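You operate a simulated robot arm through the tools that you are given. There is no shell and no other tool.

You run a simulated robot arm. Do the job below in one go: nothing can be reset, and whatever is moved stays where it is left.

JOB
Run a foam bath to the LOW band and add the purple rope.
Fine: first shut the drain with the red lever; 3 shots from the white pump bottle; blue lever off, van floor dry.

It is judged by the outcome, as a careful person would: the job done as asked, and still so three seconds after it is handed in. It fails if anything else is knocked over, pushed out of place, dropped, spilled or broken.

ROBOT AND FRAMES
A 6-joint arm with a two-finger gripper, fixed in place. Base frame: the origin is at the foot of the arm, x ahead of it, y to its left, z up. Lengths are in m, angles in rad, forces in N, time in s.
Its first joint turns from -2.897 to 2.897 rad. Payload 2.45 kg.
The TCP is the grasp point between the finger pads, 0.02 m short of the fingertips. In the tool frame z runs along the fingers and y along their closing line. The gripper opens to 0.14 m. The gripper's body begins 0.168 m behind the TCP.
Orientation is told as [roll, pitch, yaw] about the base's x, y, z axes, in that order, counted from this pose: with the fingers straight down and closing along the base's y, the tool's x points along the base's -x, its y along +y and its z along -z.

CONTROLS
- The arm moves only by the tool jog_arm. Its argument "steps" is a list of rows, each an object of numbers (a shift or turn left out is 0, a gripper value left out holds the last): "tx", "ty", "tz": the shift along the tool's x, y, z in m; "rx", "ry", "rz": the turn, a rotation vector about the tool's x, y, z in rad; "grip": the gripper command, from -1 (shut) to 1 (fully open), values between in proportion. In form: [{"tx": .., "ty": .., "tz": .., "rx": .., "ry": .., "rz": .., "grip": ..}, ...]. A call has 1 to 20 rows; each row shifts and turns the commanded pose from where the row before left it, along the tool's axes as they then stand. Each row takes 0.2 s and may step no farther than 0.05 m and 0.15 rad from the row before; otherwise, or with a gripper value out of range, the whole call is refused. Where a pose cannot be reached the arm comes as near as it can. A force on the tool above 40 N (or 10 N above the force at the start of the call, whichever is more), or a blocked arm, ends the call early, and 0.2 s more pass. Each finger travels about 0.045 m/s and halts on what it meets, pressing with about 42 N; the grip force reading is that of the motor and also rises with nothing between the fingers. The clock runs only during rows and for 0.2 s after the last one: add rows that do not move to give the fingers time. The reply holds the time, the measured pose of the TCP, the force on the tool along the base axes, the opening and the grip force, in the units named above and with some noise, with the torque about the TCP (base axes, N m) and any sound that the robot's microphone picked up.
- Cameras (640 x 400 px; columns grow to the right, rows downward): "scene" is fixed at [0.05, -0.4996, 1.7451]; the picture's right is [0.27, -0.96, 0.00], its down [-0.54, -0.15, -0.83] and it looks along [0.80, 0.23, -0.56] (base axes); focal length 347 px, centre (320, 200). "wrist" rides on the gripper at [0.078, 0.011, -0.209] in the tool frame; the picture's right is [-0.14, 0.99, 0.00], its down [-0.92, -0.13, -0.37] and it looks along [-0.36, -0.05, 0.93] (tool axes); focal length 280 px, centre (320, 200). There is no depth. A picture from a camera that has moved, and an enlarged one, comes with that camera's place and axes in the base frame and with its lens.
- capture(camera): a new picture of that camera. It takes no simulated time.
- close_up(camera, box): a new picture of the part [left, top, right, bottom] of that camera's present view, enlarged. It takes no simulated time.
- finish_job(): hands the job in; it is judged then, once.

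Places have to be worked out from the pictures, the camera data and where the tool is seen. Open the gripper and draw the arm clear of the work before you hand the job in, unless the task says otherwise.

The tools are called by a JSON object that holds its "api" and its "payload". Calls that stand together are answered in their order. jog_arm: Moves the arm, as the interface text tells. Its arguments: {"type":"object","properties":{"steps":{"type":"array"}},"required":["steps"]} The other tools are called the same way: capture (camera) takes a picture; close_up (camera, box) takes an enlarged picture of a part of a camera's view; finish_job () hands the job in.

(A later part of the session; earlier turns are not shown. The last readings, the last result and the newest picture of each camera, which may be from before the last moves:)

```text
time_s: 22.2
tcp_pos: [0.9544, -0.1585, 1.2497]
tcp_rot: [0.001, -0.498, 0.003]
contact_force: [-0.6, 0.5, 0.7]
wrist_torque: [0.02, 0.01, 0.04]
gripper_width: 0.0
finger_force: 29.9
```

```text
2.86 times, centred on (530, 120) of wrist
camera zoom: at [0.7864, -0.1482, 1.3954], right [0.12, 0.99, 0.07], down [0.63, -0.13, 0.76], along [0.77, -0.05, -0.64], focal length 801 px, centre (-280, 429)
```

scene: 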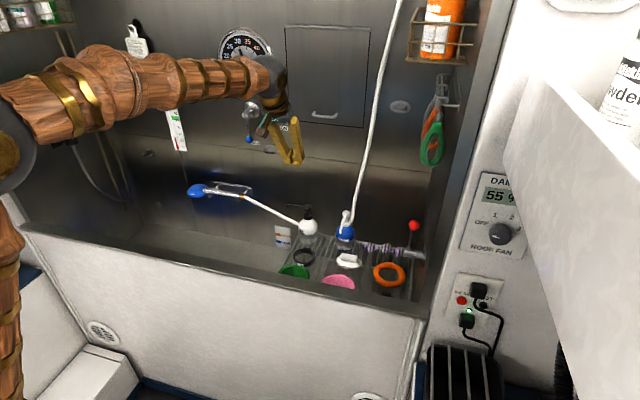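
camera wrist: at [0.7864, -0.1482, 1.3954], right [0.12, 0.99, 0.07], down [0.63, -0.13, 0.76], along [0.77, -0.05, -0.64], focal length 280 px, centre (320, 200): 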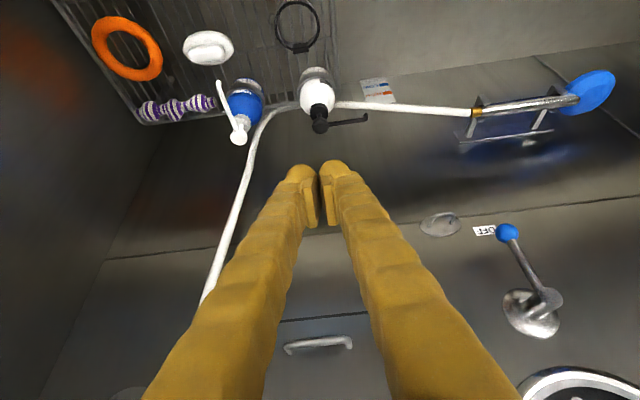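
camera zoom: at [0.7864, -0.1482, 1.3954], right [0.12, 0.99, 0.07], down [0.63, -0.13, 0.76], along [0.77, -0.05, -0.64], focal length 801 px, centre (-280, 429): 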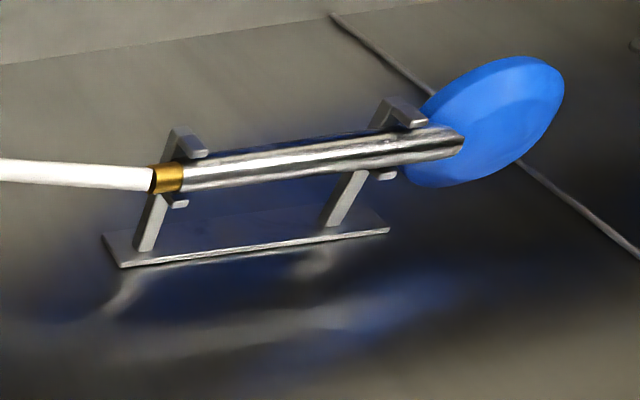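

The head's top is consistently near (1.10, -0.158, 0.96). I'll move to about 7 cm above it.

{"api": "jog_arm", "payload": {"steps": [{"tx": -0.0055, "tz": 0.0409}, {"tx": -0.0055, "tz": 0.0409}, {"tx": -0.0055, "tz": 0.0409}, {"tx": -0.0055, "tz": 0.0409}, {"tx": -0.0055, "tz": 0.0409}, {"tx": -0.0055, "tz": 0.0409}, {"tx": 0}]}}

{"api": "capture", "payload": {"camera": "wrist"}}

{"api": "close_up", "payload": {"camera": "scene", "box": [240, 150, 380, 260]}}

```text
time_s: 23.8
tcp_pos: [1.0986, -0.1604, 1.0505]
tcp_rot: [0.0, -0.497, 0.005]
contact_force: [0.1, 0.6, -0.5]
wrist_torque: [-0.05, 0.01, -0.03]
gripper_width: 0.0
finger_force: 28.8
```

```text
taken
camera wrist: at [0.9299, -0.1494, 1.1967], right [0.12, 0.99, 0.07], down [0.63, -0.13, 0.76], along [0.77, -0.05, -0.64], focal length 280 px, centre (320, 200)
```

wrist: 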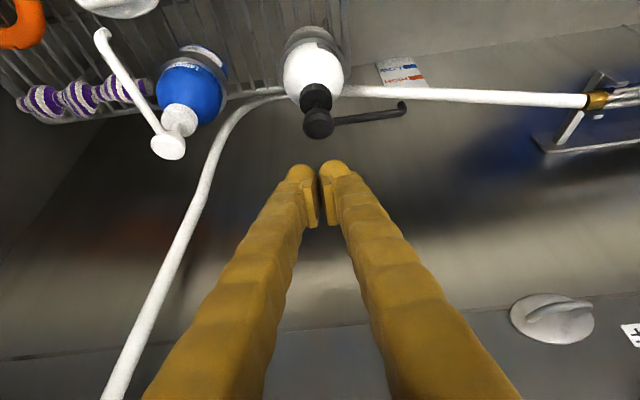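

```text
3.64 times, centred on (310, 205) of scene
camera zoom: at [0.05, -0.4996, 1.7451], right [0.27, -0.96, 0.0], down [-0.54, -0.15, -0.83], along [0.8, 0.23, -0.56], focal length 1261 px, centre (356, 182)
```

zoom: 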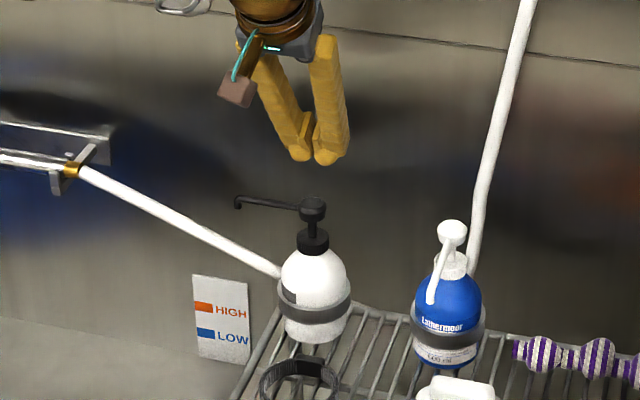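

Reach is good, with the fingertips about 6 cm above the head and centred in y. I'll lower until just above the head, then proceed in small steps watching the force.

{"api": "jog_arm", "payload": {"steps": [{"tx": 0.0075, "tz": 0.0244}, {"tx": 0.0096, "tz": 0.0176}, {"tx": 0.0029, "tz": 0.0053}, {"tx": 0}]}}

{"api": "close_up", "payload": {"camera": "scene", "box": [270, 170, 360, 250]}}

{"api": "capture", "payload": {"camera": "wrist"}}

```text
time_s: 24.8
tcp_pos: [1.1048, -0.1592, 0.9983]
tcp_rot: [0.001, -0.497, 0.003]
contact_force: [-0.1, -0.5, -0.5]
wrist_torque: [0.0, 0.0, 0.02]
gripper_width: 0.0
finger_force: 29.3
```

```text
5.00 times, centred on (315, 210) of scene
camera zoom: at [0.05, -0.4996, 1.7451], right [0.27, -0.96, 0.0], down [-0.54, -0.15, -0.83], along [0.8, 0.23, -0.56], focal length 1734 px, centre (345, 150)
```

zoom: 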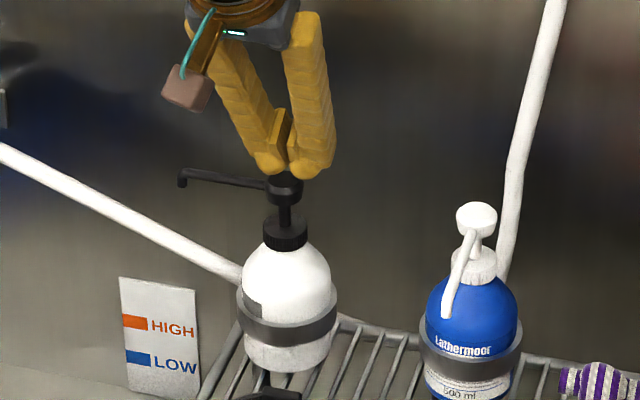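

```text
taken
camera wrist: at [0.9369, -0.1481, 1.1439], right [0.12, 0.99, 0.07], down [0.63, -0.13, 0.76], along [0.76, -0.05, -0.64], focal length 280 px, centre (320, 200)
```

wrist: 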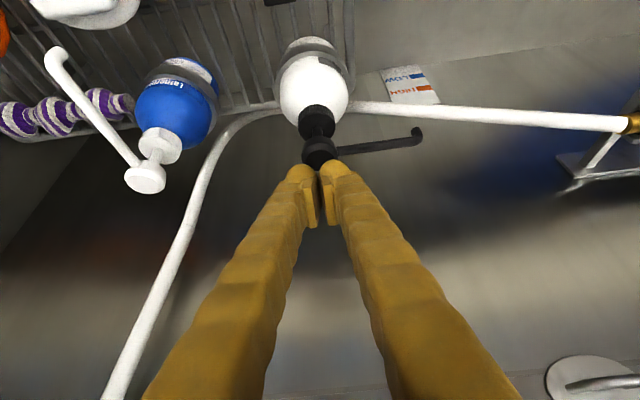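

The tip is about 1 cm above the pump head. First press: lower in 5 mm steps until it bottoms out; the force limit protects against over-pressing.

{"api": "jog_arm", "payload": {"steps": [{"tx": 0.0024, "tz": 0.0044}, {"tx": 0.0024, "tz": 0.0044}, {"tx": 0.0024, "tz": 0.0044}, {"tx": 0.0024, "tz": 0.0044}, {"tx": 0.0024, "tz": 0.0044}]}}

{"api": "close_up", "payload": {"camera": "scene", "box": [270, 170, 360, 250]}}

{"api": "close_up", "payload": {"camera": "wrist", "box": [240, 60, 440, 200]}}

```text
time_s: 26.0
tcp_pos: [1.1058, -0.1591, 0.9774]
tcp_rot: [0.0, -0.5, 0.003]
contact_force: [-6.6, -1.9, 33.8]
wrist_torque: [0.12, 0.36, 0.06]
gripper_width: 0.0062
finger_force: 29.8
```

```text
5.00 times, centred on (315, 210) of scene
camera zoom: at [0.05, -0.4996, 1.7451], right [0.27, -0.96, 0.0], down [-0.54, -0.15, -0.83], along [0.8, 0.23, -0.56], focal length 1734 px, centre (345, 150)
```

zoom: 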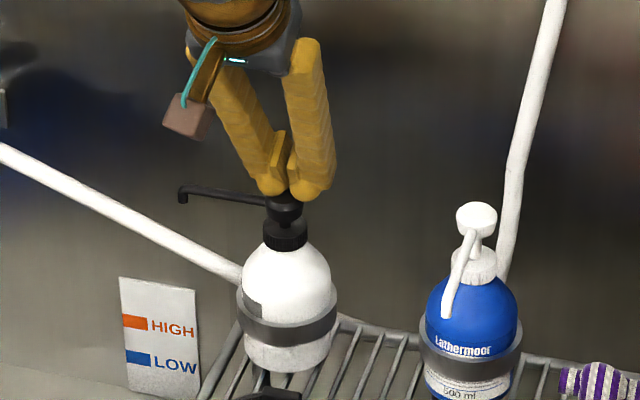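

```text
2.86 times, centred on (340, 130) of wrist
camera zoom: at [0.9369, -0.1477, 1.1225], right [0.12, 0.99, 0.07], down [0.63, -0.13, 0.77], along [0.77, -0.05, -0.64], focal length 801 px, centre (263, 400)
```

zoom: 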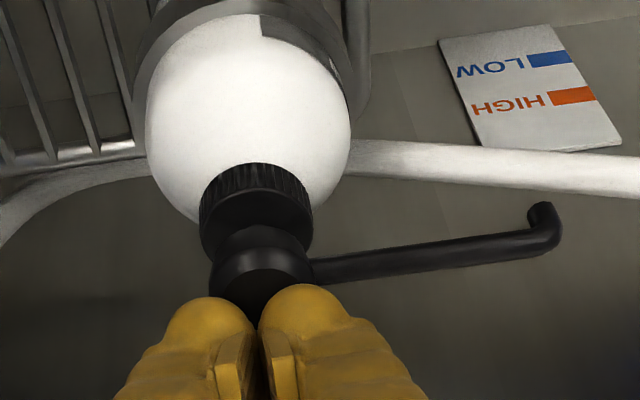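

The force is 34 N and the head is down near its collar, but the domed head spread the fingers by 6 mm. I'll hold briefly, then lift and look for evidence of a dispensed shot below the nozzle.

{"api": "jog_arm", "payload": {"steps": [{"tx": 0}, {"tx": -0.0096, "tz": -0.0176}, {"tx": -0.0096, "tz": -0.0176}, {"tx": 0}]}}

{"api": "close_up", "payload": {"camera": "scene", "box": [230, 180, 350, 270]}}

{"api": "close_up", "payload": {"camera": "wrist", "box": [240, 0, 500, 180]}}

```text
time_s: 27.0
tcp_pos: [1.1061, -0.1576, 1.0129]
tcp_rot: [-0.001, -0.495, 0.003]
contact_force: [0.4, -0.5, 0.4]
wrist_torque: [0.0, 0.0, 0.01]
gripper_width: 0.0002
finger_force: 29.5
```

```text
4.44 times, centred on (290, 225) of scene
camera zoom: at [0.05, -0.4996, 1.7451], right [0.27, -0.96, 0.0], down [-0.54, -0.15, -0.83], along [0.8, 0.23, -0.56], focal length 1542 px, centre (453, 89)
```

zoom: 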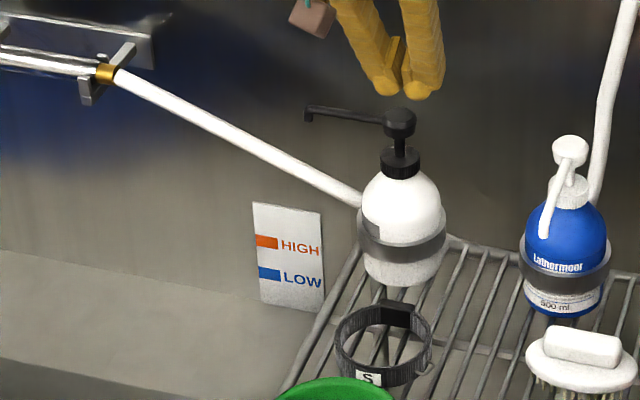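

```text
2.22 times, centred on (370, 90) of wrist
camera zoom: at [0.9378, -0.1478, 1.159], right [0.12, 0.99, 0.07], down [0.63, -0.13, 0.76], along [0.76, -0.05, -0.64], focal length 623 px, centre (209, 444)
```

zoom: 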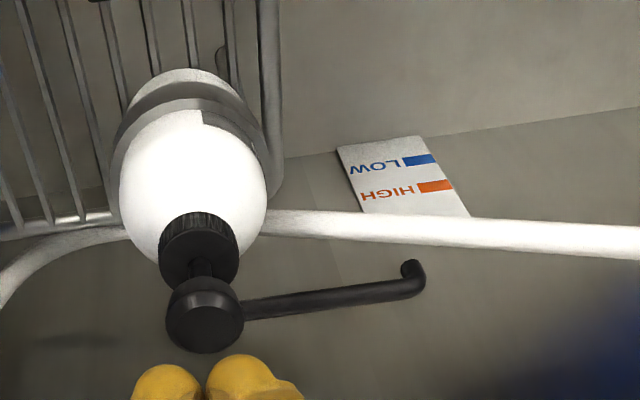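

The head sprang back up. I can't see the tub floor beneath the nozzle from here, so I'll back up and look there for a dollop before counting the shot.

{"api": "jog_arm", "payload": {"steps": [{"tx": -0.019, "tz": -0.035}, {"tx": -0.019, "tz": -0.035}, {"tz": -0.045}, {"tz": -0.045}, {"tz": -0.045}, {"ty": 0.045}, {"ty": 0.045}, {"ty": 0.045}, {"ty": 0.045}, {"tx": 0}]}}

{"api": "capture", "payload": {"camera": "wrist"}}

{"api": "close_up", "payload": {"camera": "wrist", "box": [180, 0, 400, 130]}}

```text
time_s: 29.2
tcp_pos: [1.0399, 0.0191, 1.2111]
tcp_rot: [-0.001, -0.495, 0.004]
contact_force: [0.3, 0.0, -0.3]
wrist_torque: [0.0, 0.03, 0.0]
gripper_width: 0.0001
finger_force: 29.0
```

```text
taken
camera wrist: at [0.8722, 0.0298, 1.3574], right [0.12, 0.99, 0.07], down [0.63, -0.13, 0.76], along [0.76, -0.05, -0.64], focal length 280 px, centre (320, 200)
```

wrist: 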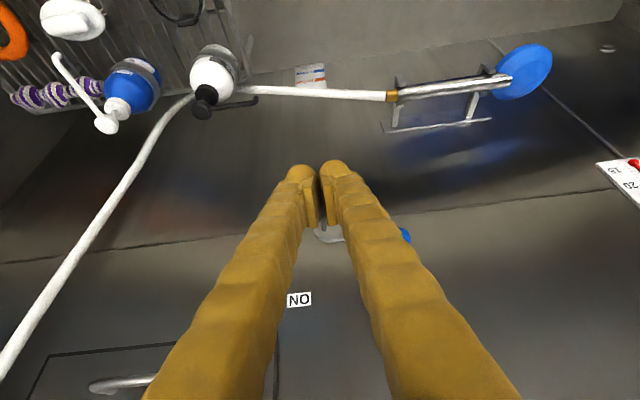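

```text
2.91 times, centred on (290, 65) of wrist
camera zoom: at [0.8722, 0.0298, 1.3574], right [0.12, 0.99, 0.07], down [0.63, -0.13, 0.76], along [0.76, -0.05, -0.64], focal length 816 px, centre (407, 593)
```

zoom: 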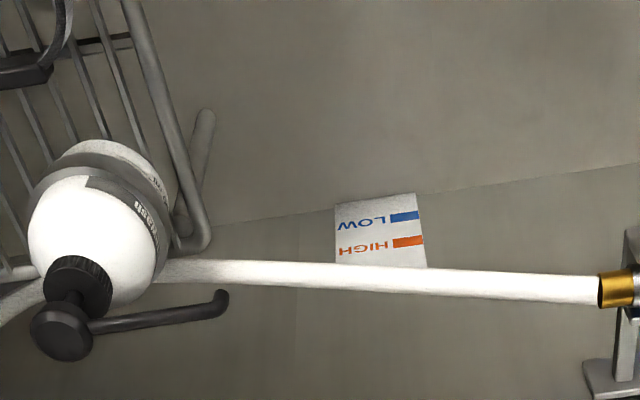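

There's no dollop on the tub floor and no sound was reported. Measured in the images, the head went down only ~12 mm of its ~15 mm stem, so I judge that press incomplete. I'll go back with the tool shifted ~8 mm in y so one finger, not the seam, is over the head.

{"api": "jog_arm", "payload": {"steps": [{"ty": -0.0465}, {"ty": -0.0465}, {"ty": -0.0465}, {"ty": -0.0465}, {"tz": 0.045}, {"tz": 0.045}, {"tz": 0.045}, {"tx": 0.019, "tz": 0.035}, {"tx": 0.019, "tz": 0.035}, {"tx": 0.0048, "tz": 0.0088}, {"tx": 0}]}}

{"api": "close_up", "payload": {"camera": "wrist", "box": [240, 60, 440, 200]}}

{"api": "close_up", "payload": {"camera": "scene", "box": [270, 170, 360, 250]}}

```text
time_s: 31.6
tcp_pos: [1.1066, -0.1639, 1.0033]
tcp_rot: [-0.001, -0.497, 0.004]
contact_force: [1.2, 0.3, 0.7]
wrist_torque: [-0.01, 0.04, 0.01]
gripper_width: 0.0002
finger_force: 29.6
```

```text
2.86 times, centred on (340, 130) of wrist
camera zoom: at [0.9378, -0.1537, 1.1495], right [0.12, 0.99, 0.07], down [0.63, -0.13, 0.76], along [0.77, -0.05, -0.64], focal length 801 px, centre (263, 400)
```

zoom: 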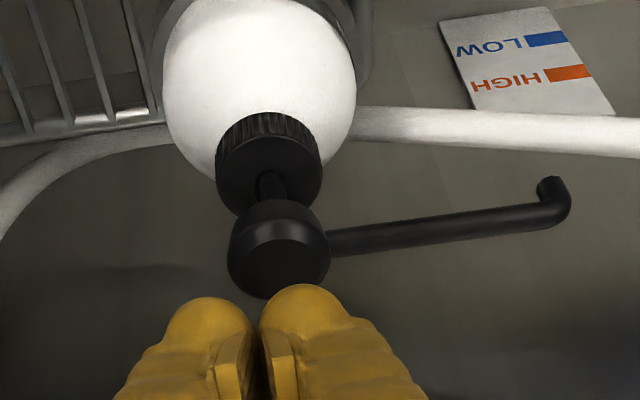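

```text
5.00 times, centred on (315, 210) of scene
camera zoom: at [0.05, -0.4996, 1.7451], right [0.27, -0.96, 0.0], down [-0.54, -0.15, -0.83], along [0.8, 0.23, -0.56], focal length 1734 px, centre (345, 150)
```

zoom: 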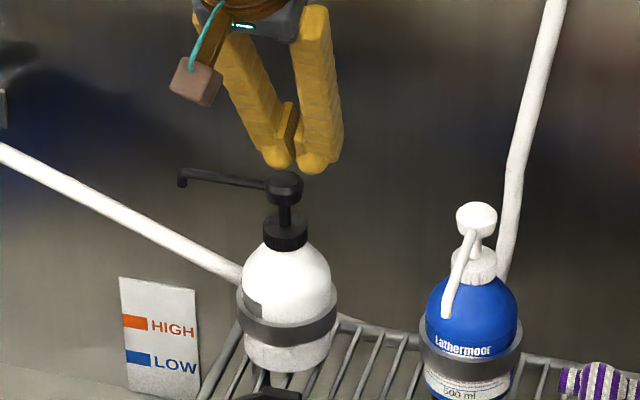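

The head is still nearer the seam than the right fingertip's centre. I'll shift another 8 mm in -y and press in small steps.

{"api": "jog_arm", "payload": {"steps": [{"ty": -0.008}, {"tx": 0}, {"tx": 0.0024, "tz": 0.0044}, {"tx": 0.0024, "tz": 0.0044}, {"tx": 0.0024, "tz": 0.0044}, {"tx": 0.0024, "tz": 0.0044}, {"tx": 0}]}}

{"api": "close_up", "payload": {"camera": "wrist", "box": [240, 60, 440, 200]}}

{"api": "close_up", "payload": {"camera": "scene", "box": [270, 170, 360, 250]}}

```text
time_s: 33.2
tcp_pos: [1.1074, -0.1719, 0.9856]
tcp_rot: [0.0, -0.498, 0.006]
contact_force: [1.0, -1.1, 7.6]
wrist_torque: [0.08, 0.03, 0.01]
gripper_width: 0.0
finger_force: 29.1
```

```text
2.86 times, centred on (340, 130) of wrist
camera zoom: at [0.9375, -0.1622, 1.1305], right [0.12, 0.99, 0.07], down [0.63, -0.13, 0.76], along [0.77, -0.05, -0.64], focal length 801 px, centre (263, 400)
```

zoom: 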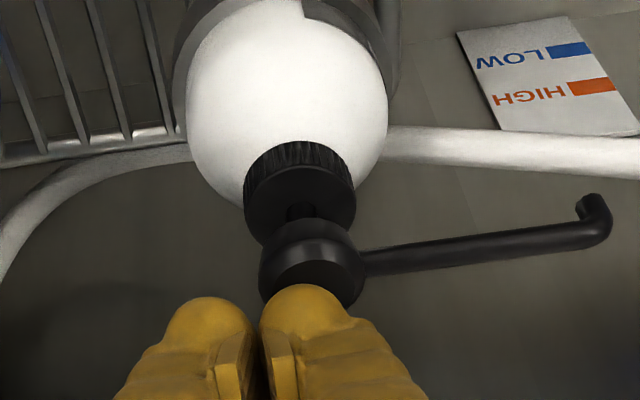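

```text
5.00 times, centred on (315, 210) of scene
camera zoom: at [0.05, -0.4996, 1.7451], right [0.27, -0.96, 0.0], down [-0.54, -0.15, -0.83], along [0.8, 0.23, -0.56], focal length 1734 px, centre (345, 150)
```

zoom: 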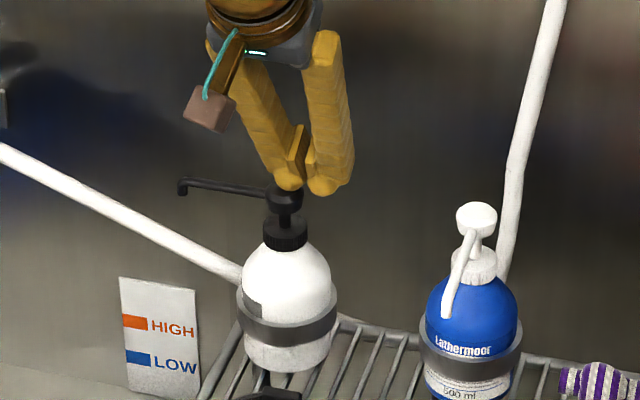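

Good contact: 7.6 N, fingers still closed, head down ~6 mm. I continue pressing in fine steps.

{"api": "jog_arm", "payload": {"steps": [{"tx": 0.0019, "tz": 0.0035}, {"tx": 0.0019, "tz": 0.0035}, {"tx": 0}]}}

{"api": "close_up", "payload": {"camera": "wrist", "box": [240, 60, 440, 200]}}

{"api": "close_up", "payload": {"camera": "scene", "box": [270, 170, 360, 250]}}

```text
time_s: 34.0
tcp_pos: [1.108, -0.1735, 0.9771]
tcp_rot: [0.0, -0.502, 0.004]
contact_force: [-7.7, 0.1, 27.4]
wrist_torque: [0.25, 0.3, 0.08]
gripper_width: 0.0001
finger_force: 29.0
```

```text
2.86 times, centred on (340, 130) of wrist
camera zoom: at [0.9381, -0.1622, 1.1233], right [0.12, 0.99, 0.07], down [0.63, -0.13, 0.77], along [0.77, -0.05, -0.64], focal length 801 px, centre (263, 400)
```

zoom: 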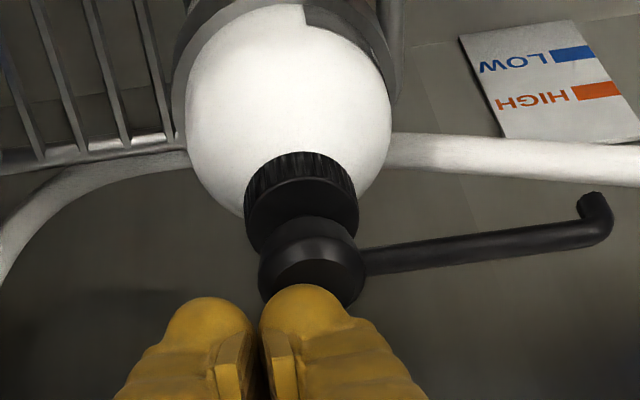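

```text
5.00 times, centred on (315, 210) of scene
camera zoom: at [0.05, -0.4996, 1.7451], right [0.27, -0.96, 0.0], down [-0.54, -0.15, -0.83], along [0.8, 0.23, -0.56], focal length 1734 px, centre (345, 150)
```

zoom: 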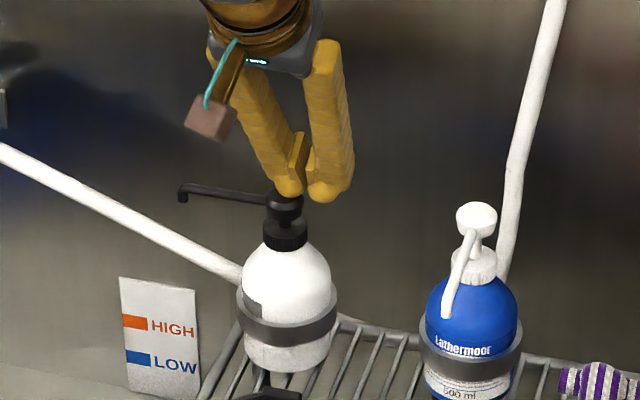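

Force rose to 27 N with the head down on its collar at the same 12 mm as before, so the full stroke is ~12 mm and the first press may have counted. I'll release and look carefully for evidence to get the count right.

{"api": "jog_arm", "payload": {"steps": [{"tx": 0}, {"tx": -0.0096, "tz": -0.0176}, {"tx": -0.0096, "tz": -0.0176}, {"tx": 0}]}}

{"api": "close_up", "payload": {"camera": "scene", "box": [260, 180, 340, 290]}}

{"api": "close_up", "payload": {"camera": "wrist", "box": [280, 0, 480, 125]}}

```text
time_s: 35.0
tcp_pos: [1.1069, -0.1728, 1.016]
tcp_rot: [-0.001, -0.498, 0.003]
contact_force: [-0.1, -0.9, -0.1]
wrist_torque: [-0.04, -0.03, -0.01]
gripper_width: 0.0001
finger_force: 29.0
```

```text
3.64 times, centred on (300, 235) of scene
camera zoom: at [0.05, -0.4996, 1.7451], right [0.27, -0.96, 0.0], down [-0.54, -0.15, -0.83], along [0.8, 0.23, -0.56], focal length 1261 px, centre (393, 73)
```

zoom: 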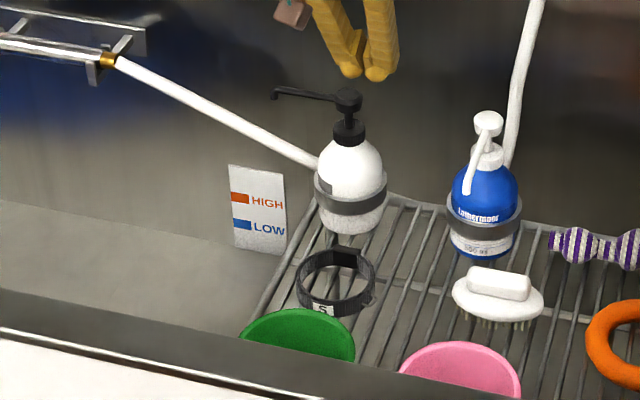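

```text
3.20 times, centred on (380, 62) of wrist
camera zoom: at [0.9388, -0.1618, 1.1612], right [0.12, 0.99, 0.07], down [0.63, -0.13, 0.76], along [0.76, -0.05, -0.64], focal length 897 px, centre (128, 640)
```

zoom: 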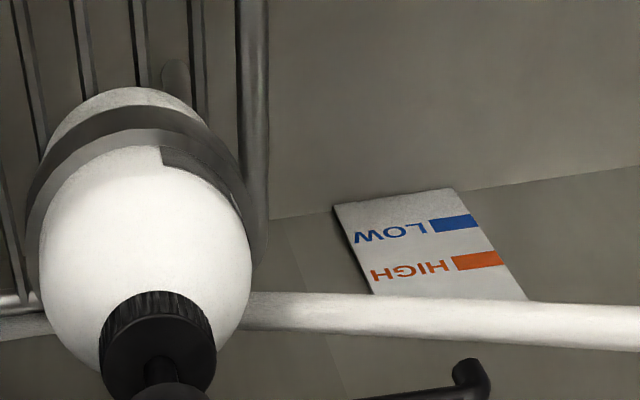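

No visible product from this angle. I'll back out along the tool axis to see the tub floor under the nozzle.

{"api": "jog_arm", "payload": {"steps": [{"tz": -0.045}, {"tz": -0.045}, {"tz": -0.045}, {"tz": -0.03}, {"tx": 0}]}}

{"api": "close_up", "payload": {"camera": "wrist", "box": [290, 0, 430, 90]}}

{"api": "capture", "payload": {"camera": "wrist"}}

```text
time_s: 36.2
tcp_pos: [1.0266, -0.1719, 1.1619]
tcp_rot: [0.001, -0.496, 0.005]
contact_force: [-1.2, 0.3, -0.4]
wrist_torque: [0.0, 0.0, -0.02]
gripper_width: 0.0
finger_force: 29.5
```

```text
4.44 times, centred on (360, 45) of wrist
camera zoom: at [0.8586, -0.1615, 1.308], right [0.12, 0.99, 0.07], down [0.63, -0.13, 0.76], along [0.76, -0.05, -0.64], focal length 1246 px, centre (142, 889)
```

zoom: 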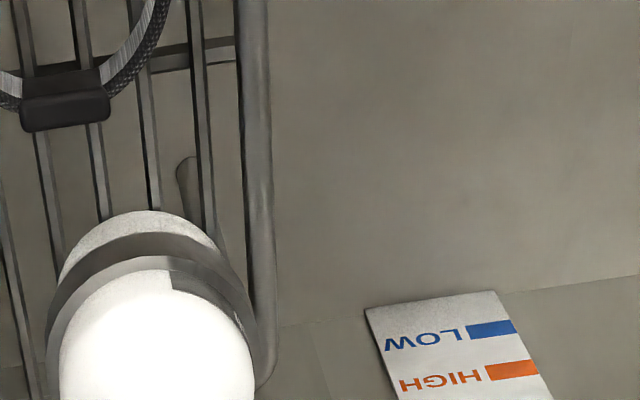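

```text
taken
camera wrist: at [0.8586, -0.1615, 1.308], right [0.12, 0.99, 0.07], down [0.63, -0.13, 0.76], along [0.76, -0.05, -0.64], focal length 280 px, centre (320, 200)
```

wrist: 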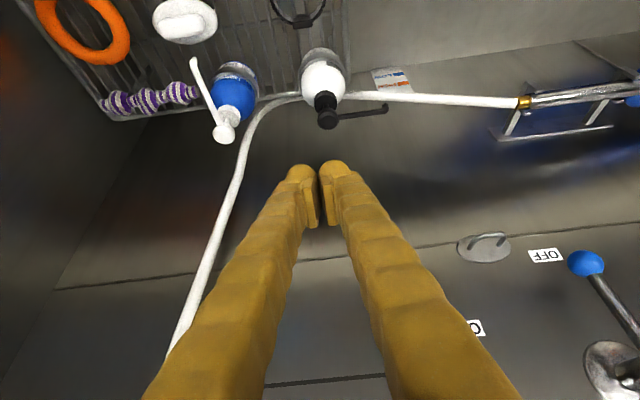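

No product is visible on the dry floor, so the count can't be confirmed this way; foam should show once there is water. Before running water I'll check the shower head's direction and the lever.

{"api": "close_up", "payload": {"camera": "scene", "box": [170, 160, 270, 222]}}

{"api": "jog_arm", "payload": {"steps": [{"tz": -0.045}, {"tz": -0.045}, {"tz": -0.045}, {"ty": 0.045}, {"ty": 0.045}, {"ty": 0.045}, {"ty": 0.045}, {"ty": 0.045}, {"ty": 0.045}, {"ty": 0.045}, {"ty": 0.045}, {"ty": 0.045}, {"ty": 0.03}, {"tx": 0}]}}

{"api": "capture", "payload": {"camera": "wrist"}}

{"api": "capture", "payload": {"camera": "scene"}}

```text
6.40 times, centred on (220, 191) of scene
camera zoom: at [0.05, -0.4996, 1.7451], right [0.27, -0.96, 0.0], down [-0.54, -0.15, -0.83], along [0.8, 0.23, -0.56], focal length 2220 px, centre (960, 258)
```

zoom: 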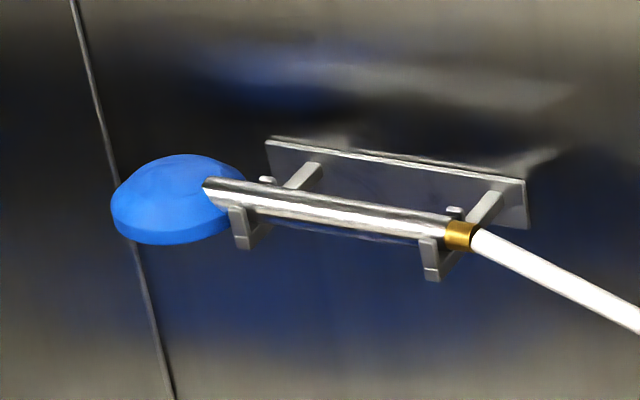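

```text
time_s: 39.2
tcp_pos: [0.96, 0.263, 1.2798]
tcp_rot: [0.001, -0.497, 0.004]
contact_force: [-1.1, -0.2, -0.2]
wrist_torque: [0.03, 0.01, 0.0]
gripper_width: 0.0002
finger_force: 29.4
```

```text
taken
camera wrist: at [0.7913, 0.2729, 1.4254], right [0.12, 0.99, 0.07], down [0.63, -0.13, 0.76], along [0.76, -0.05, -0.64], focal length 280 px, centre (320, 200)
```

wrist: 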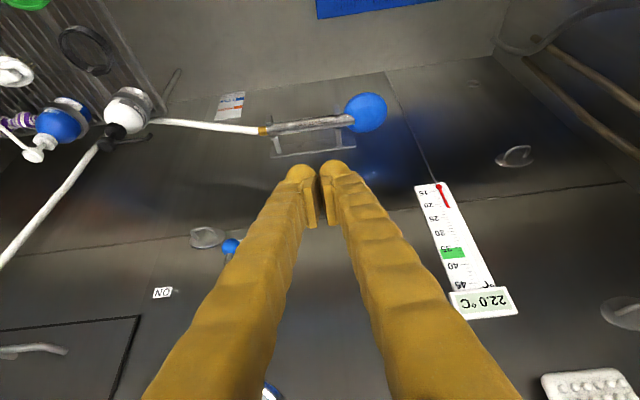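

```text
taken
```

scene: 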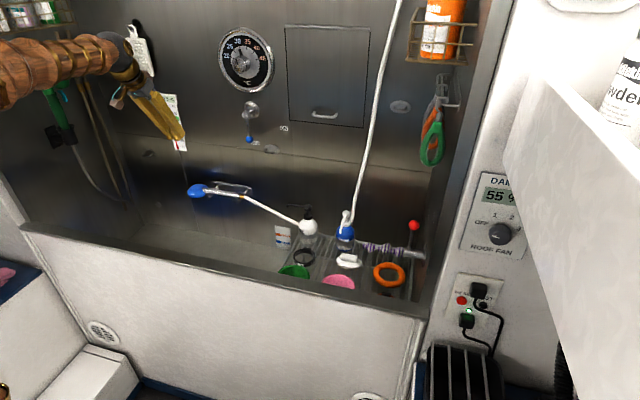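

The spray face points straight down into the tub, so it is safe. I place the blue lever ball at (1.166, 0.0995, 1.182), pivot z≈1.28, with ON about 67° toward -y. I'll pitch further forward and go to a standoff on the +y side of the lever.

{"api": "jog_arm", "payload": {"steps": [{"ry": -0.1}, {"ry": -0.1}, {"ry": -0.1}, {"ry": -0.1}, {"ty": -0.0245, "tz": 0.0291, "tx": 0.0005}, {"ty": -0.0245, "tz": 0.0291, "tx": 0.0005}, {"ty": -0.0245, "tz": 0.0291, "tx": 0.0005}, {"ty": -0.0245, "tz": 0.0291, "tx": 0.0005}, {"tx": 0}]}}

{"api": "capture", "payload": {"camera": "wrist"}}

{"api": "capture", "payload": {"camera": "scene"}}

```text
time_s: 41.2
tcp_pos: [1.0516, 0.1667, 1.2052]
tcp_rot: [0.002, -0.9, 0.002]
contact_force: [-0.6, -0.1, -0.6]
wrist_torque: [0.0, 0.0, 0.04]
gripper_width: 0.0001
finger_force: 29.8
```

```text
taken
camera wrist: at [0.8393, 0.1767, 1.2731], right [0.08, 0.99, 0.11], down [0.29, -0.13, 0.95], along [0.95, -0.05, -0.29], focal length 280 px, centre (320, 200)
```

wrist: 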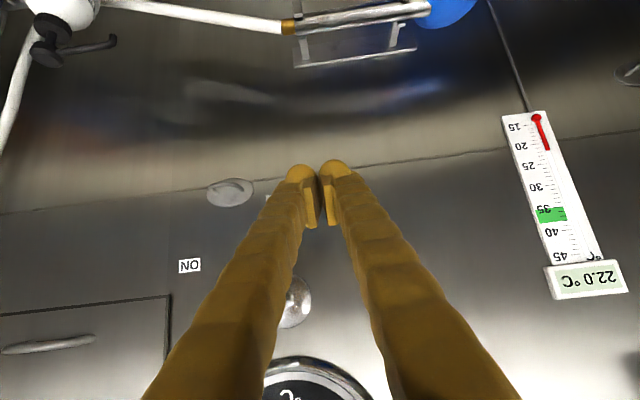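

```text
taken
```

scene: 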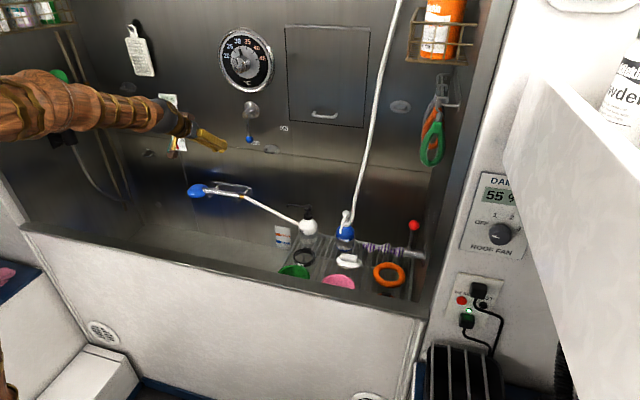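

The fingertip is just left of the lever, as planned. I advance 10 cm toward the wall on the lever's +y side, stopping short of the wall.

{"api": "jog_arm", "payload": {"steps": [{"tx": -0.0218, "tz": 0.0274}, {"tx": -0.0218, "tz": 0.0274}, {"tx": -0.0218, "tz": 0.0274}, {"tx": 0}]}}

{"api": "capture", "payload": {"camera": "wrist"}}

{"api": "close_up", "payload": {"camera": "scene", "box": [190, 80, 310, 170]}}

```text
time_s: 42.2
tcp_pos: [1.1551, 0.1669, 1.206]
tcp_rot: [0.001, -0.9, 0.004]
contact_force: [0.2, -0.3, 0.4]
wrist_torque: [0.03, 0.01, 0.01]
gripper_width: 0.0001
finger_force: 29.3
```

```text
taken
camera wrist: at [0.943, 0.1768, 1.2748], right [0.08, 0.99, 0.11], down [0.29, -0.13, 0.95], along [0.95, -0.05, -0.29], focal length 280 px, centre (320, 200)
```

wrist: 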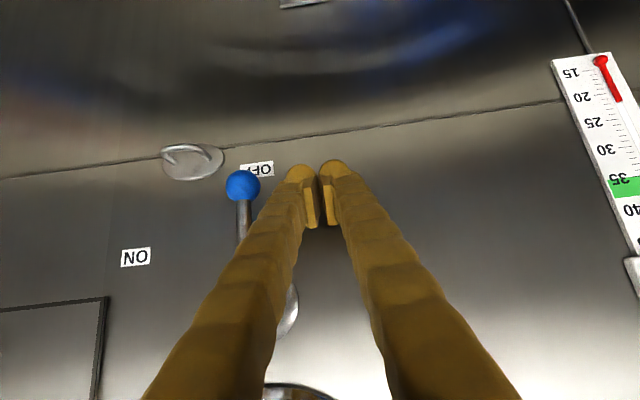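

```text
4.44 times, centred on (250, 125) of scene
camera zoom: at [0.05, -0.4996, 1.7451], right [0.27, -0.96, 0.0], down [-0.54, -0.15, -0.83], along [0.8, 0.23, -0.56], focal length 1542 px, centre (631, 533)
```

zoom: 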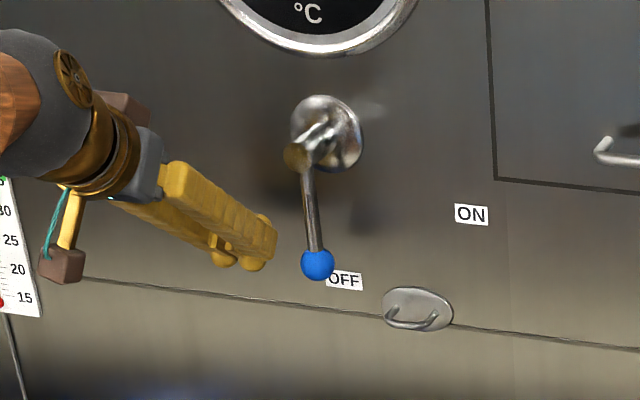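

The finger is beside the lever at the right height. I push toward -y in small steps along the first part of the arc.

{"api": "jog_arm", "payload": {"steps": [{"ty": -0.03}, {"ty": -0.012}, {"ty": -0.012}, {"ty": -0.012}, {"ty": -0.012}, {"ty": -0.012, "tx": -0.0016, "tz": -0.0012}]}}

{"api": "capture", "payload": {"camera": "wrist"}}

{"api": "capture", "payload": {"camera": "scene"}}

{"api": "close_up", "payload": {"camera": "scene", "box": [190, 80, 310, 170]}}

```text
time_s: 43.6
tcp_pos: [1.1591, 0.0728, 1.2079]
tcp_rot: [0.0, -0.898, 0.003]
contact_force: [-0.3, 0.6, 0.1]
wrist_torque: [0.0, 0.01, 0.0]
gripper_width: 0.0
finger_force: 29.8
```

```text
taken
camera wrist: at [0.9453, 0.0842, 1.2761], right [0.08, 0.99, 0.11], down [0.29, -0.13, 0.95], along [0.95, -0.05, -0.29], focal length 280 px, centre (320, 200)
```

wrist: 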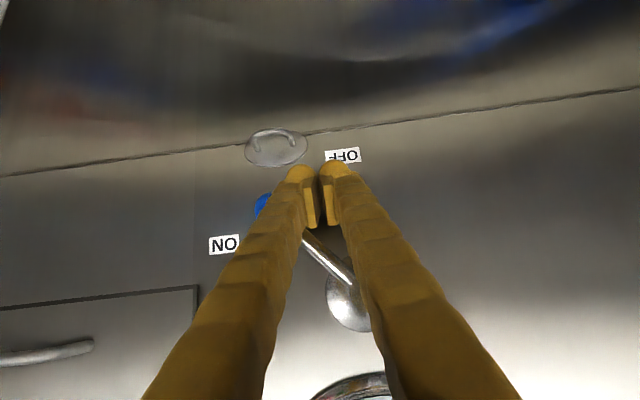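

```text
taken
```

scene: 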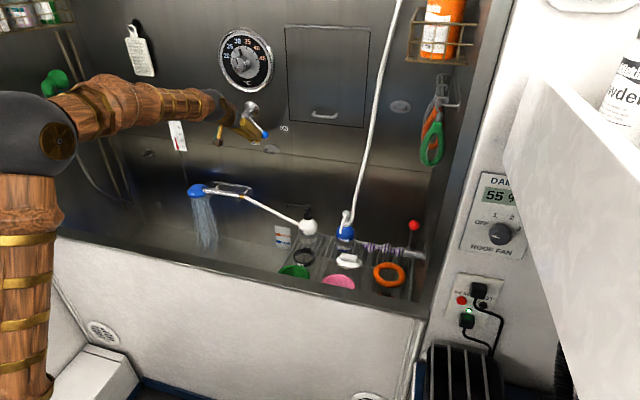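

```text
4.44 times, centred on (250, 125) of scene
camera zoom: at [0.05, -0.4996, 1.7451], right [0.27, -0.96, 0.0], down [-0.54, -0.15, -0.83], along [0.8, 0.23, -0.56], focal length 1542 px, centre (631, 533)
```

zoom: 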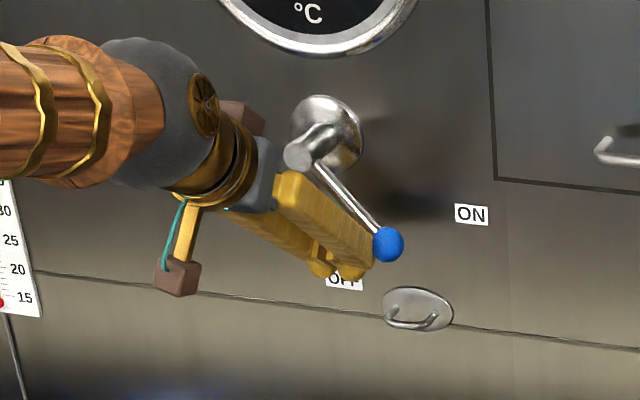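

Water is flowing from the head straight into the tub with the lever at ~45°. I'll leave it there, withdraw the finger from the lever plane and check how fast the tub fills.

{"api": "jog_arm", "payload": {"steps": [{"ty": 0.006}, {"tx": 0.0309, "tz": -0.0389}, {"tx": 0.0309, "tz": -0.0389}]}}

{"api": "capture", "payload": {"camera": "scene"}}

{"api": "close_up", "payload": {"camera": "scene", "box": [160, 170, 320, 270]}}

{"api": "capture", "payload": {"camera": "wrist"}}

```text
time_s: 44.4
tcp_pos: [1.0563, 0.0813, 1.2069]
tcp_rot: [0.001, -0.898, 0.004]
contact_force: [0.4, 0.0, -1.0]
wrist_torque: [0.0, -0.04, 0.01]
gripper_width: 0.0
finger_force: 29.1
```

```text
taken
```

scene: 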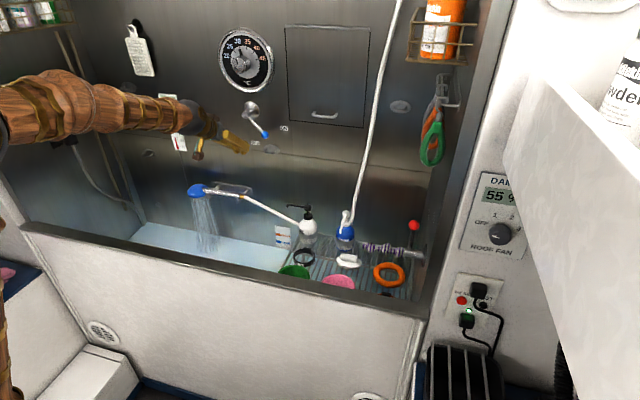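

```text
4.00 times, centred on (240, 220) of scene
camera zoom: at [0.05, -0.4996, 1.7451], right [0.27, -0.96, 0.0], down [-0.54, -0.15, -0.83], along [0.8, 0.23, -0.56], focal length 1388 px, centre (640, 120)
```

zoom: 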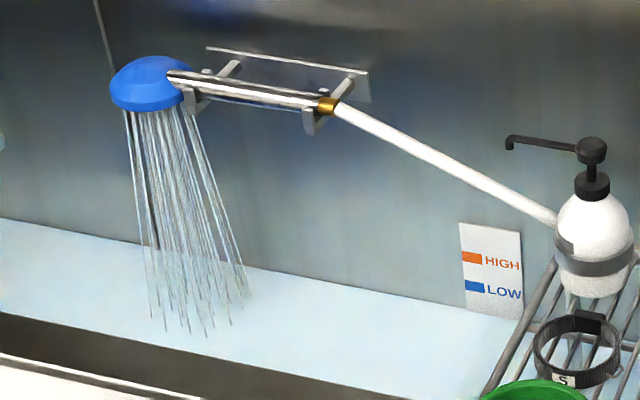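

```text
taken
camera wrist: at [0.8447, 0.0921, 1.2754], right [0.08, 0.99, 0.11], down [0.29, -0.13, 0.95], along [0.95, -0.05, -0.29], focal length 280 px, centre (320, 200)
```

wrist: 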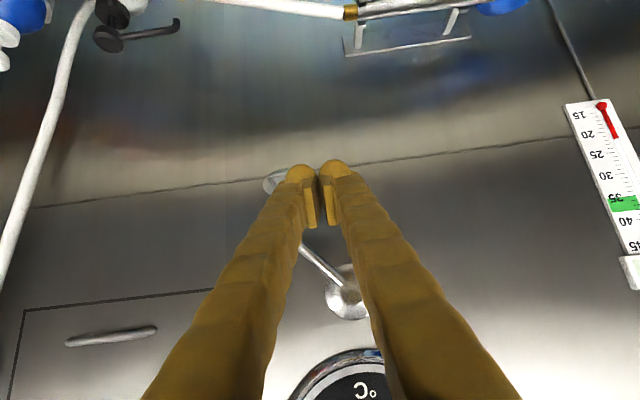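

Water is collecting already and the level is near the foot of the sign. I'll zoom in on the gauge to read the level precisely before spending more time.

{"api": "close_up", "payload": {"camera": "scene", "box": [262, 218, 306, 258]}}

{"api": "close_up", "payload": {"camera": "scene", "box": [230, 205, 310, 260]}}

```text
10.00 times, centred on (284, 238) of scene
camera zoom: at [0.05, -0.4996, 1.7451], right [0.27, -0.96, 0.0], down [-0.54, -0.15, -0.83], along [0.8, 0.23, -0.56], focal length 3469 px, centre (680, -180)
```

zoom: 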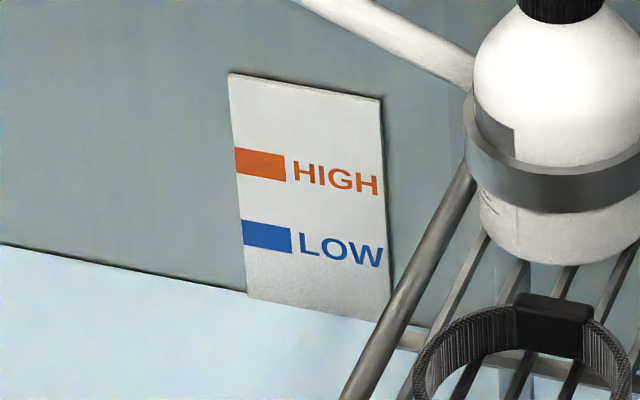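

```text
7.27 times, centred on (270, 232) of scene
camera zoom: at [0.05, -0.4996, 1.7451], right [0.27, -0.96, 0.0], down [-0.54, -0.15, -0.83], along [0.8, 0.23, -0.56], focal length 2523 px, centre (684, -36)
```

zoom: 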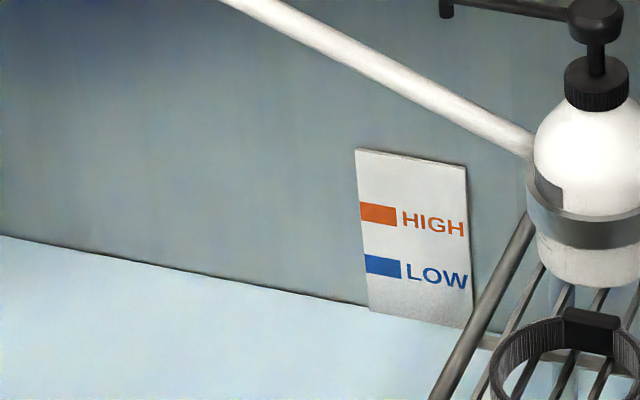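

The level is only a few millimetres up (still at the sign's foot); LOW is 2.5–4 cm higher, so there's time. I reposition the closed fingers to the upper (-y) side of the lever, ready to push it back OFF.

{"api": "jog_arm", "payload": {"steps": [{"ty": -0.04, "tx": -0.0227, "tz": -0.018}, {"ty": -0.04, "tx": -0.0227, "tz": -0.018}, {"tx": -0.0309, "tz": 0.0389}, {"tx": -0.0309, "tz": 0.0389}]}}

{"api": "close_up", "payload": {"camera": "scene", "box": [230, 205, 310, 260]}}

{"api": "capture", "payload": {"camera": "wrist"}}

{"api": "capture", "payload": {"camera": "scene"}}

```text
time_s: 45.4
tcp_pos: [1.1563, 0.0002, 1.2671]
tcp_rot: [0.0, -0.899, 0.004]
contact_force: [-0.4, 0.4, 1.2]
wrist_torque: [0.0, 0.05, 0.0]
gripper_width: 0.0
finger_force: 29.0
```

```text
7.27 times, centred on (270, 232) of scene
camera zoom: at [0.05, -0.4996, 1.7451], right [0.27, -0.96, 0.0], down [-0.54, -0.15, -0.83], along [0.8, 0.23, -0.56], focal length 2523 px, centre (684, -36)
```

zoom: 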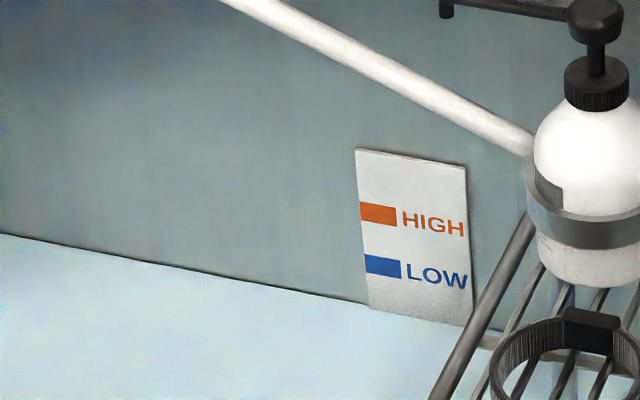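

```text
taken
camera wrist: at [0.9437, 0.0102, 1.3358], right [0.08, 0.99, 0.11], down [0.29, -0.13, 0.95], along [0.95, -0.05, -0.29], focal length 280 px, centre (320, 200)
```

wrist: 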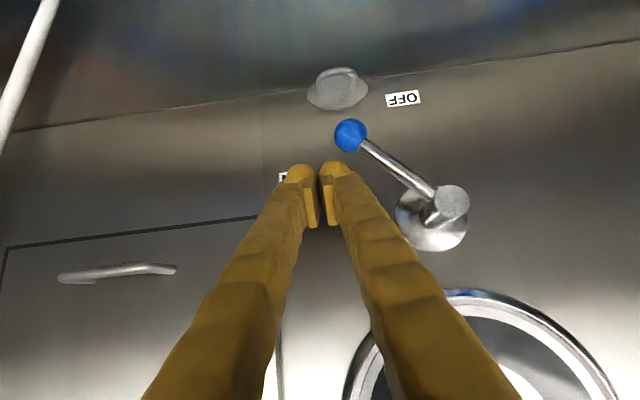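

```text
taken
```

scene: 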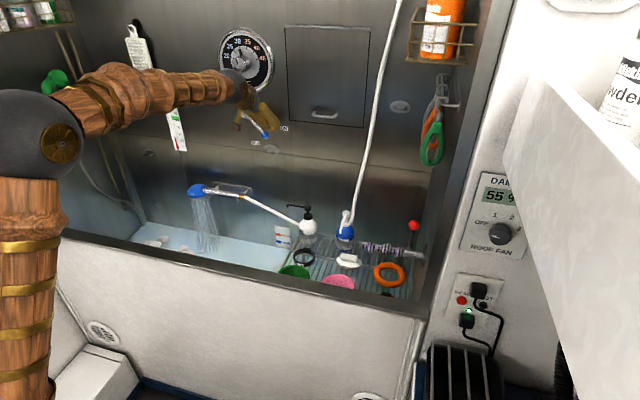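

Foam blobs are now appearing at the left end of the bath, so the pump has dispensed product. The level rises ~2–3 mm/s; I hold the tool still beside the lever and let it fill for ~3 s, then re-measure.

{"api": "jog_arm", "payload": {"steps": [{"tx": 0}, {"tx": 0}, {"tx": 0}, {"tx": 0}, {"tx": 0}, {"tx": 0}, {"tx": 0}, {"tx": 0}, {"tx": 0}, {"tx": 0}, {"tx": 0}, {"tx": 0}, {"tx": 0}, {"tx": 0}]}}

{"api": "close_up", "payload": {"camera": "scene", "box": [230, 205, 310, 260]}}

{"api": "close_up", "payload": {"camera": "scene", "box": [100, 180, 320, 300]}}

```text
time_s: 48.4
tcp_pos: [1.1573, -0.0007, 1.2669]
tcp_rot: [0.0, -0.898, 0.002]
contact_force: [0.1, 0.0, 0.3]
wrist_torque: [-0.02, 0.01, -0.03]
gripper_width: 0.0
finger_force: 29.2
```

```text
7.27 times, centred on (270, 232) of scene
camera zoom: at [0.05, -0.4996, 1.7451], right [0.27, -0.96, 0.0], down [-0.54, -0.15, -0.83], along [0.8, 0.23, -0.56], focal length 2523 px, centre (684, -36)
```

zoom: 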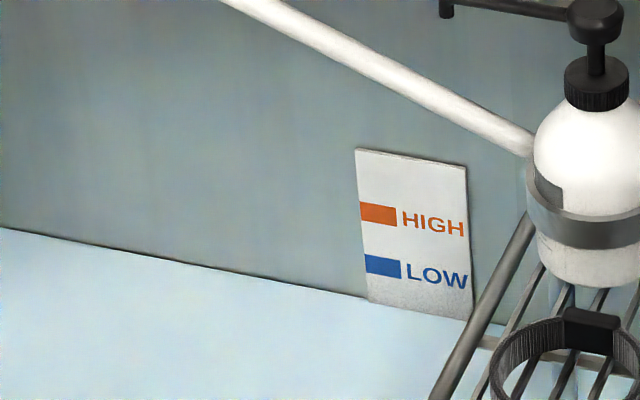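

```text
2.91 times, centred on (210, 240) of scene
camera zoom: at [0.05, -0.4996, 1.7451], right [0.27, -0.96, 0.0], down [-0.54, -0.15, -0.83], along [0.8, 0.23, -0.56], focal length 1009 px, centre (640, 84)
```

zoom: 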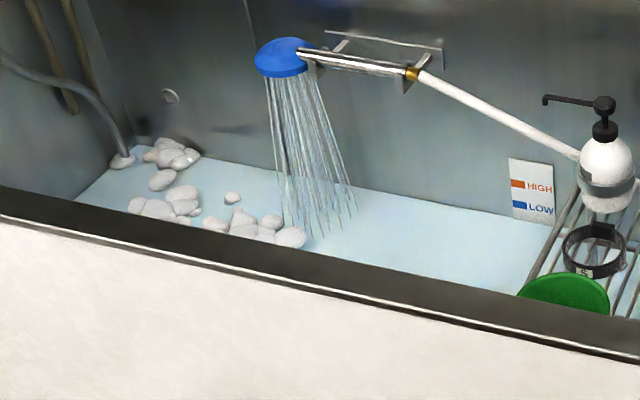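

The level is rising about 1.6 mm/s, and the waterline needs ~25 px more (in this zoom) to reach the bottom of the LOW bar. I keep waiting in stages.

{"api": "jog_arm", "payload": {"steps": [{"tx": 0}, {"tx": 0}, {"tx": 0}, {"tx": 0}, {"tx": 0}, {"tx": 0}, {"tx": 0}, {"tx": 0}, {"tx": 0}, {"tx": 0}, {"tx": 0}, {"tx": 0}, {"tx": 0}, {"tx": 0}, {"tx": 0}, {"tx": 0}, {"tx": 0}, {"tx": 0}, {"tx": 0}, {"tx": 0}]}}

{"api": "close_up", "payload": {"camera": "scene", "box": [230, 205, 310, 260]}}

```text
time_s: 52.6
tcp_pos: [1.1559, 0.0011, 1.2669]
tcp_rot: [0.001, -0.897, 0.003]
contact_force: [0.3, 0.0, -0.1]
wrist_torque: [-0.01, 0.04, 0.01]
gripper_width: 0.0
finger_force: 29.3
```

```text
7.27 times, centred on (270, 232) of scene
camera zoom: at [0.05, -0.4996, 1.7451], right [0.27, -0.96, 0.0], down [-0.54, -0.15, -0.83], along [0.8, 0.23, -0.56], focal length 2523 px, centre (684, -36)
```

zoom: 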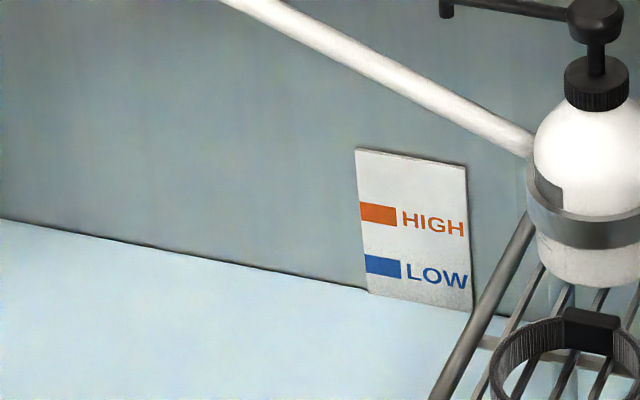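

The waterline is ~18 px below the bottom of the LOW bar and rising ~2.1 px/s. I'll wait two more stages before closing.

{"api": "jog_arm", "payload": {"steps": [{"tx": 0}, {"tx": 0}, {"tx": 0}, {"tx": 0}, {"tx": 0}, {"tx": 0}, {"tx": 0}, {"tx": 0}, {"tx": 0}, {"tx": 0}, {"tx": 0}, {"tx": 0}, {"tx": 0}, {"tx": 0}, {"tx": 0}, {"tx": 0}, {"tx": 0}, {"tx": 0}, {"tx": 0}, {"tx": 0}]}}

{"api": "jog_arm", "payload": {"steps": [{"tx": 0}, {"tx": 0}, {"tx": 0}, {"tx": 0}, {"tx": 0}, {"tx": 0}, {"tx": 0}, {"tx": 0}, {"tx": 0}, {"tx": 0}, {"tx": 0}, {"tx": 0}]}}

{"api": "close_up", "payload": {"camera": "scene", "box": [230, 205, 310, 260]}}

{"api": "close_up", "payload": {"camera": "scene", "box": [100, 180, 320, 300]}}

{"api": "capture", "payload": {"camera": "wrist"}}

```text
time_s: 56.8
tcp_pos: [1.1555, -0.0, 1.2671]
tcp_rot: [-0.001, -0.899, 0.004]
contact_force: [-0.7, -0.3, 0.1]
wrist_torque: [0.0, 0.03, -0.02]
gripper_width: 0.0
finger_force: 29.6
```

```text
time_s: 59.4
tcp_pos: [1.1546, 0.0003, 1.2666]
tcp_rot: [0.002, -0.898, 0.004]
contact_force: [0.0, 0.1, -0.3]
wrist_torque: [-0.02, 0.0, 0.0]
gripper_width: 0.0001
finger_force: 29.7
```

```text
7.27 times, centred on (270, 232) of scene
camera zoom: at [0.05, -0.4996, 1.7451], right [0.27, -0.96, 0.0], down [-0.54, -0.15, -0.83], along [0.8, 0.23, -0.56], focal length 2523 px, centre (684, -36)
```

zoom: 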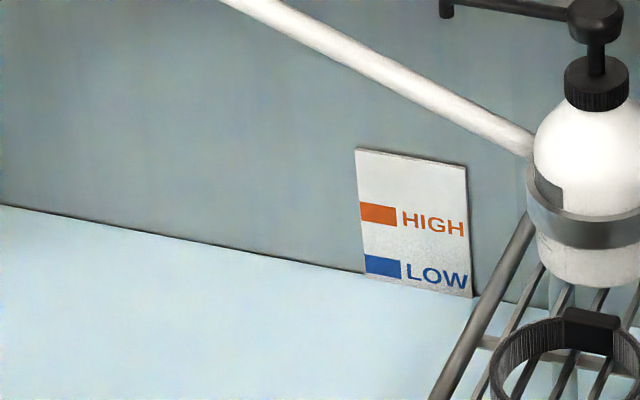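

```text
2.91 times, centred on (210, 240) of scene
camera zoom: at [0.05, -0.4996, 1.7451], right [0.27, -0.96, 0.0], down [-0.54, -0.15, -0.83], along [0.8, 0.23, -0.56], focal length 1009 px, centre (640, 84)
```

zoom: 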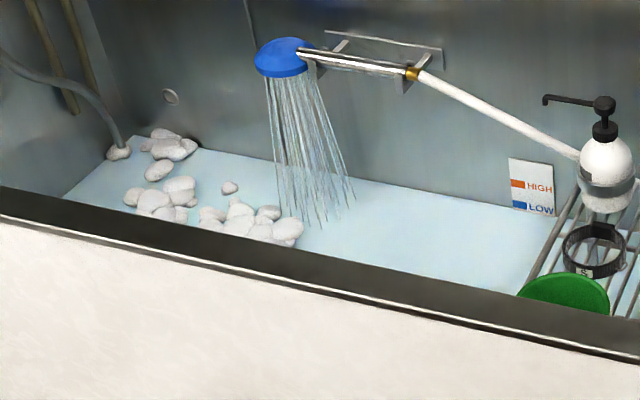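

```text
taken
camera wrist: at [0.9435, 0.0104, 1.3352], right [0.08, 0.99, 0.11], down [0.29, -0.13, 0.95], along [0.95, -0.05, -0.29], focal length 280 px, centre (320, 200)
```

wrist: 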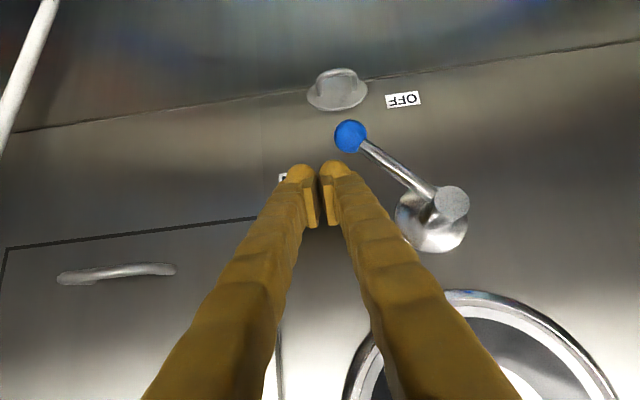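

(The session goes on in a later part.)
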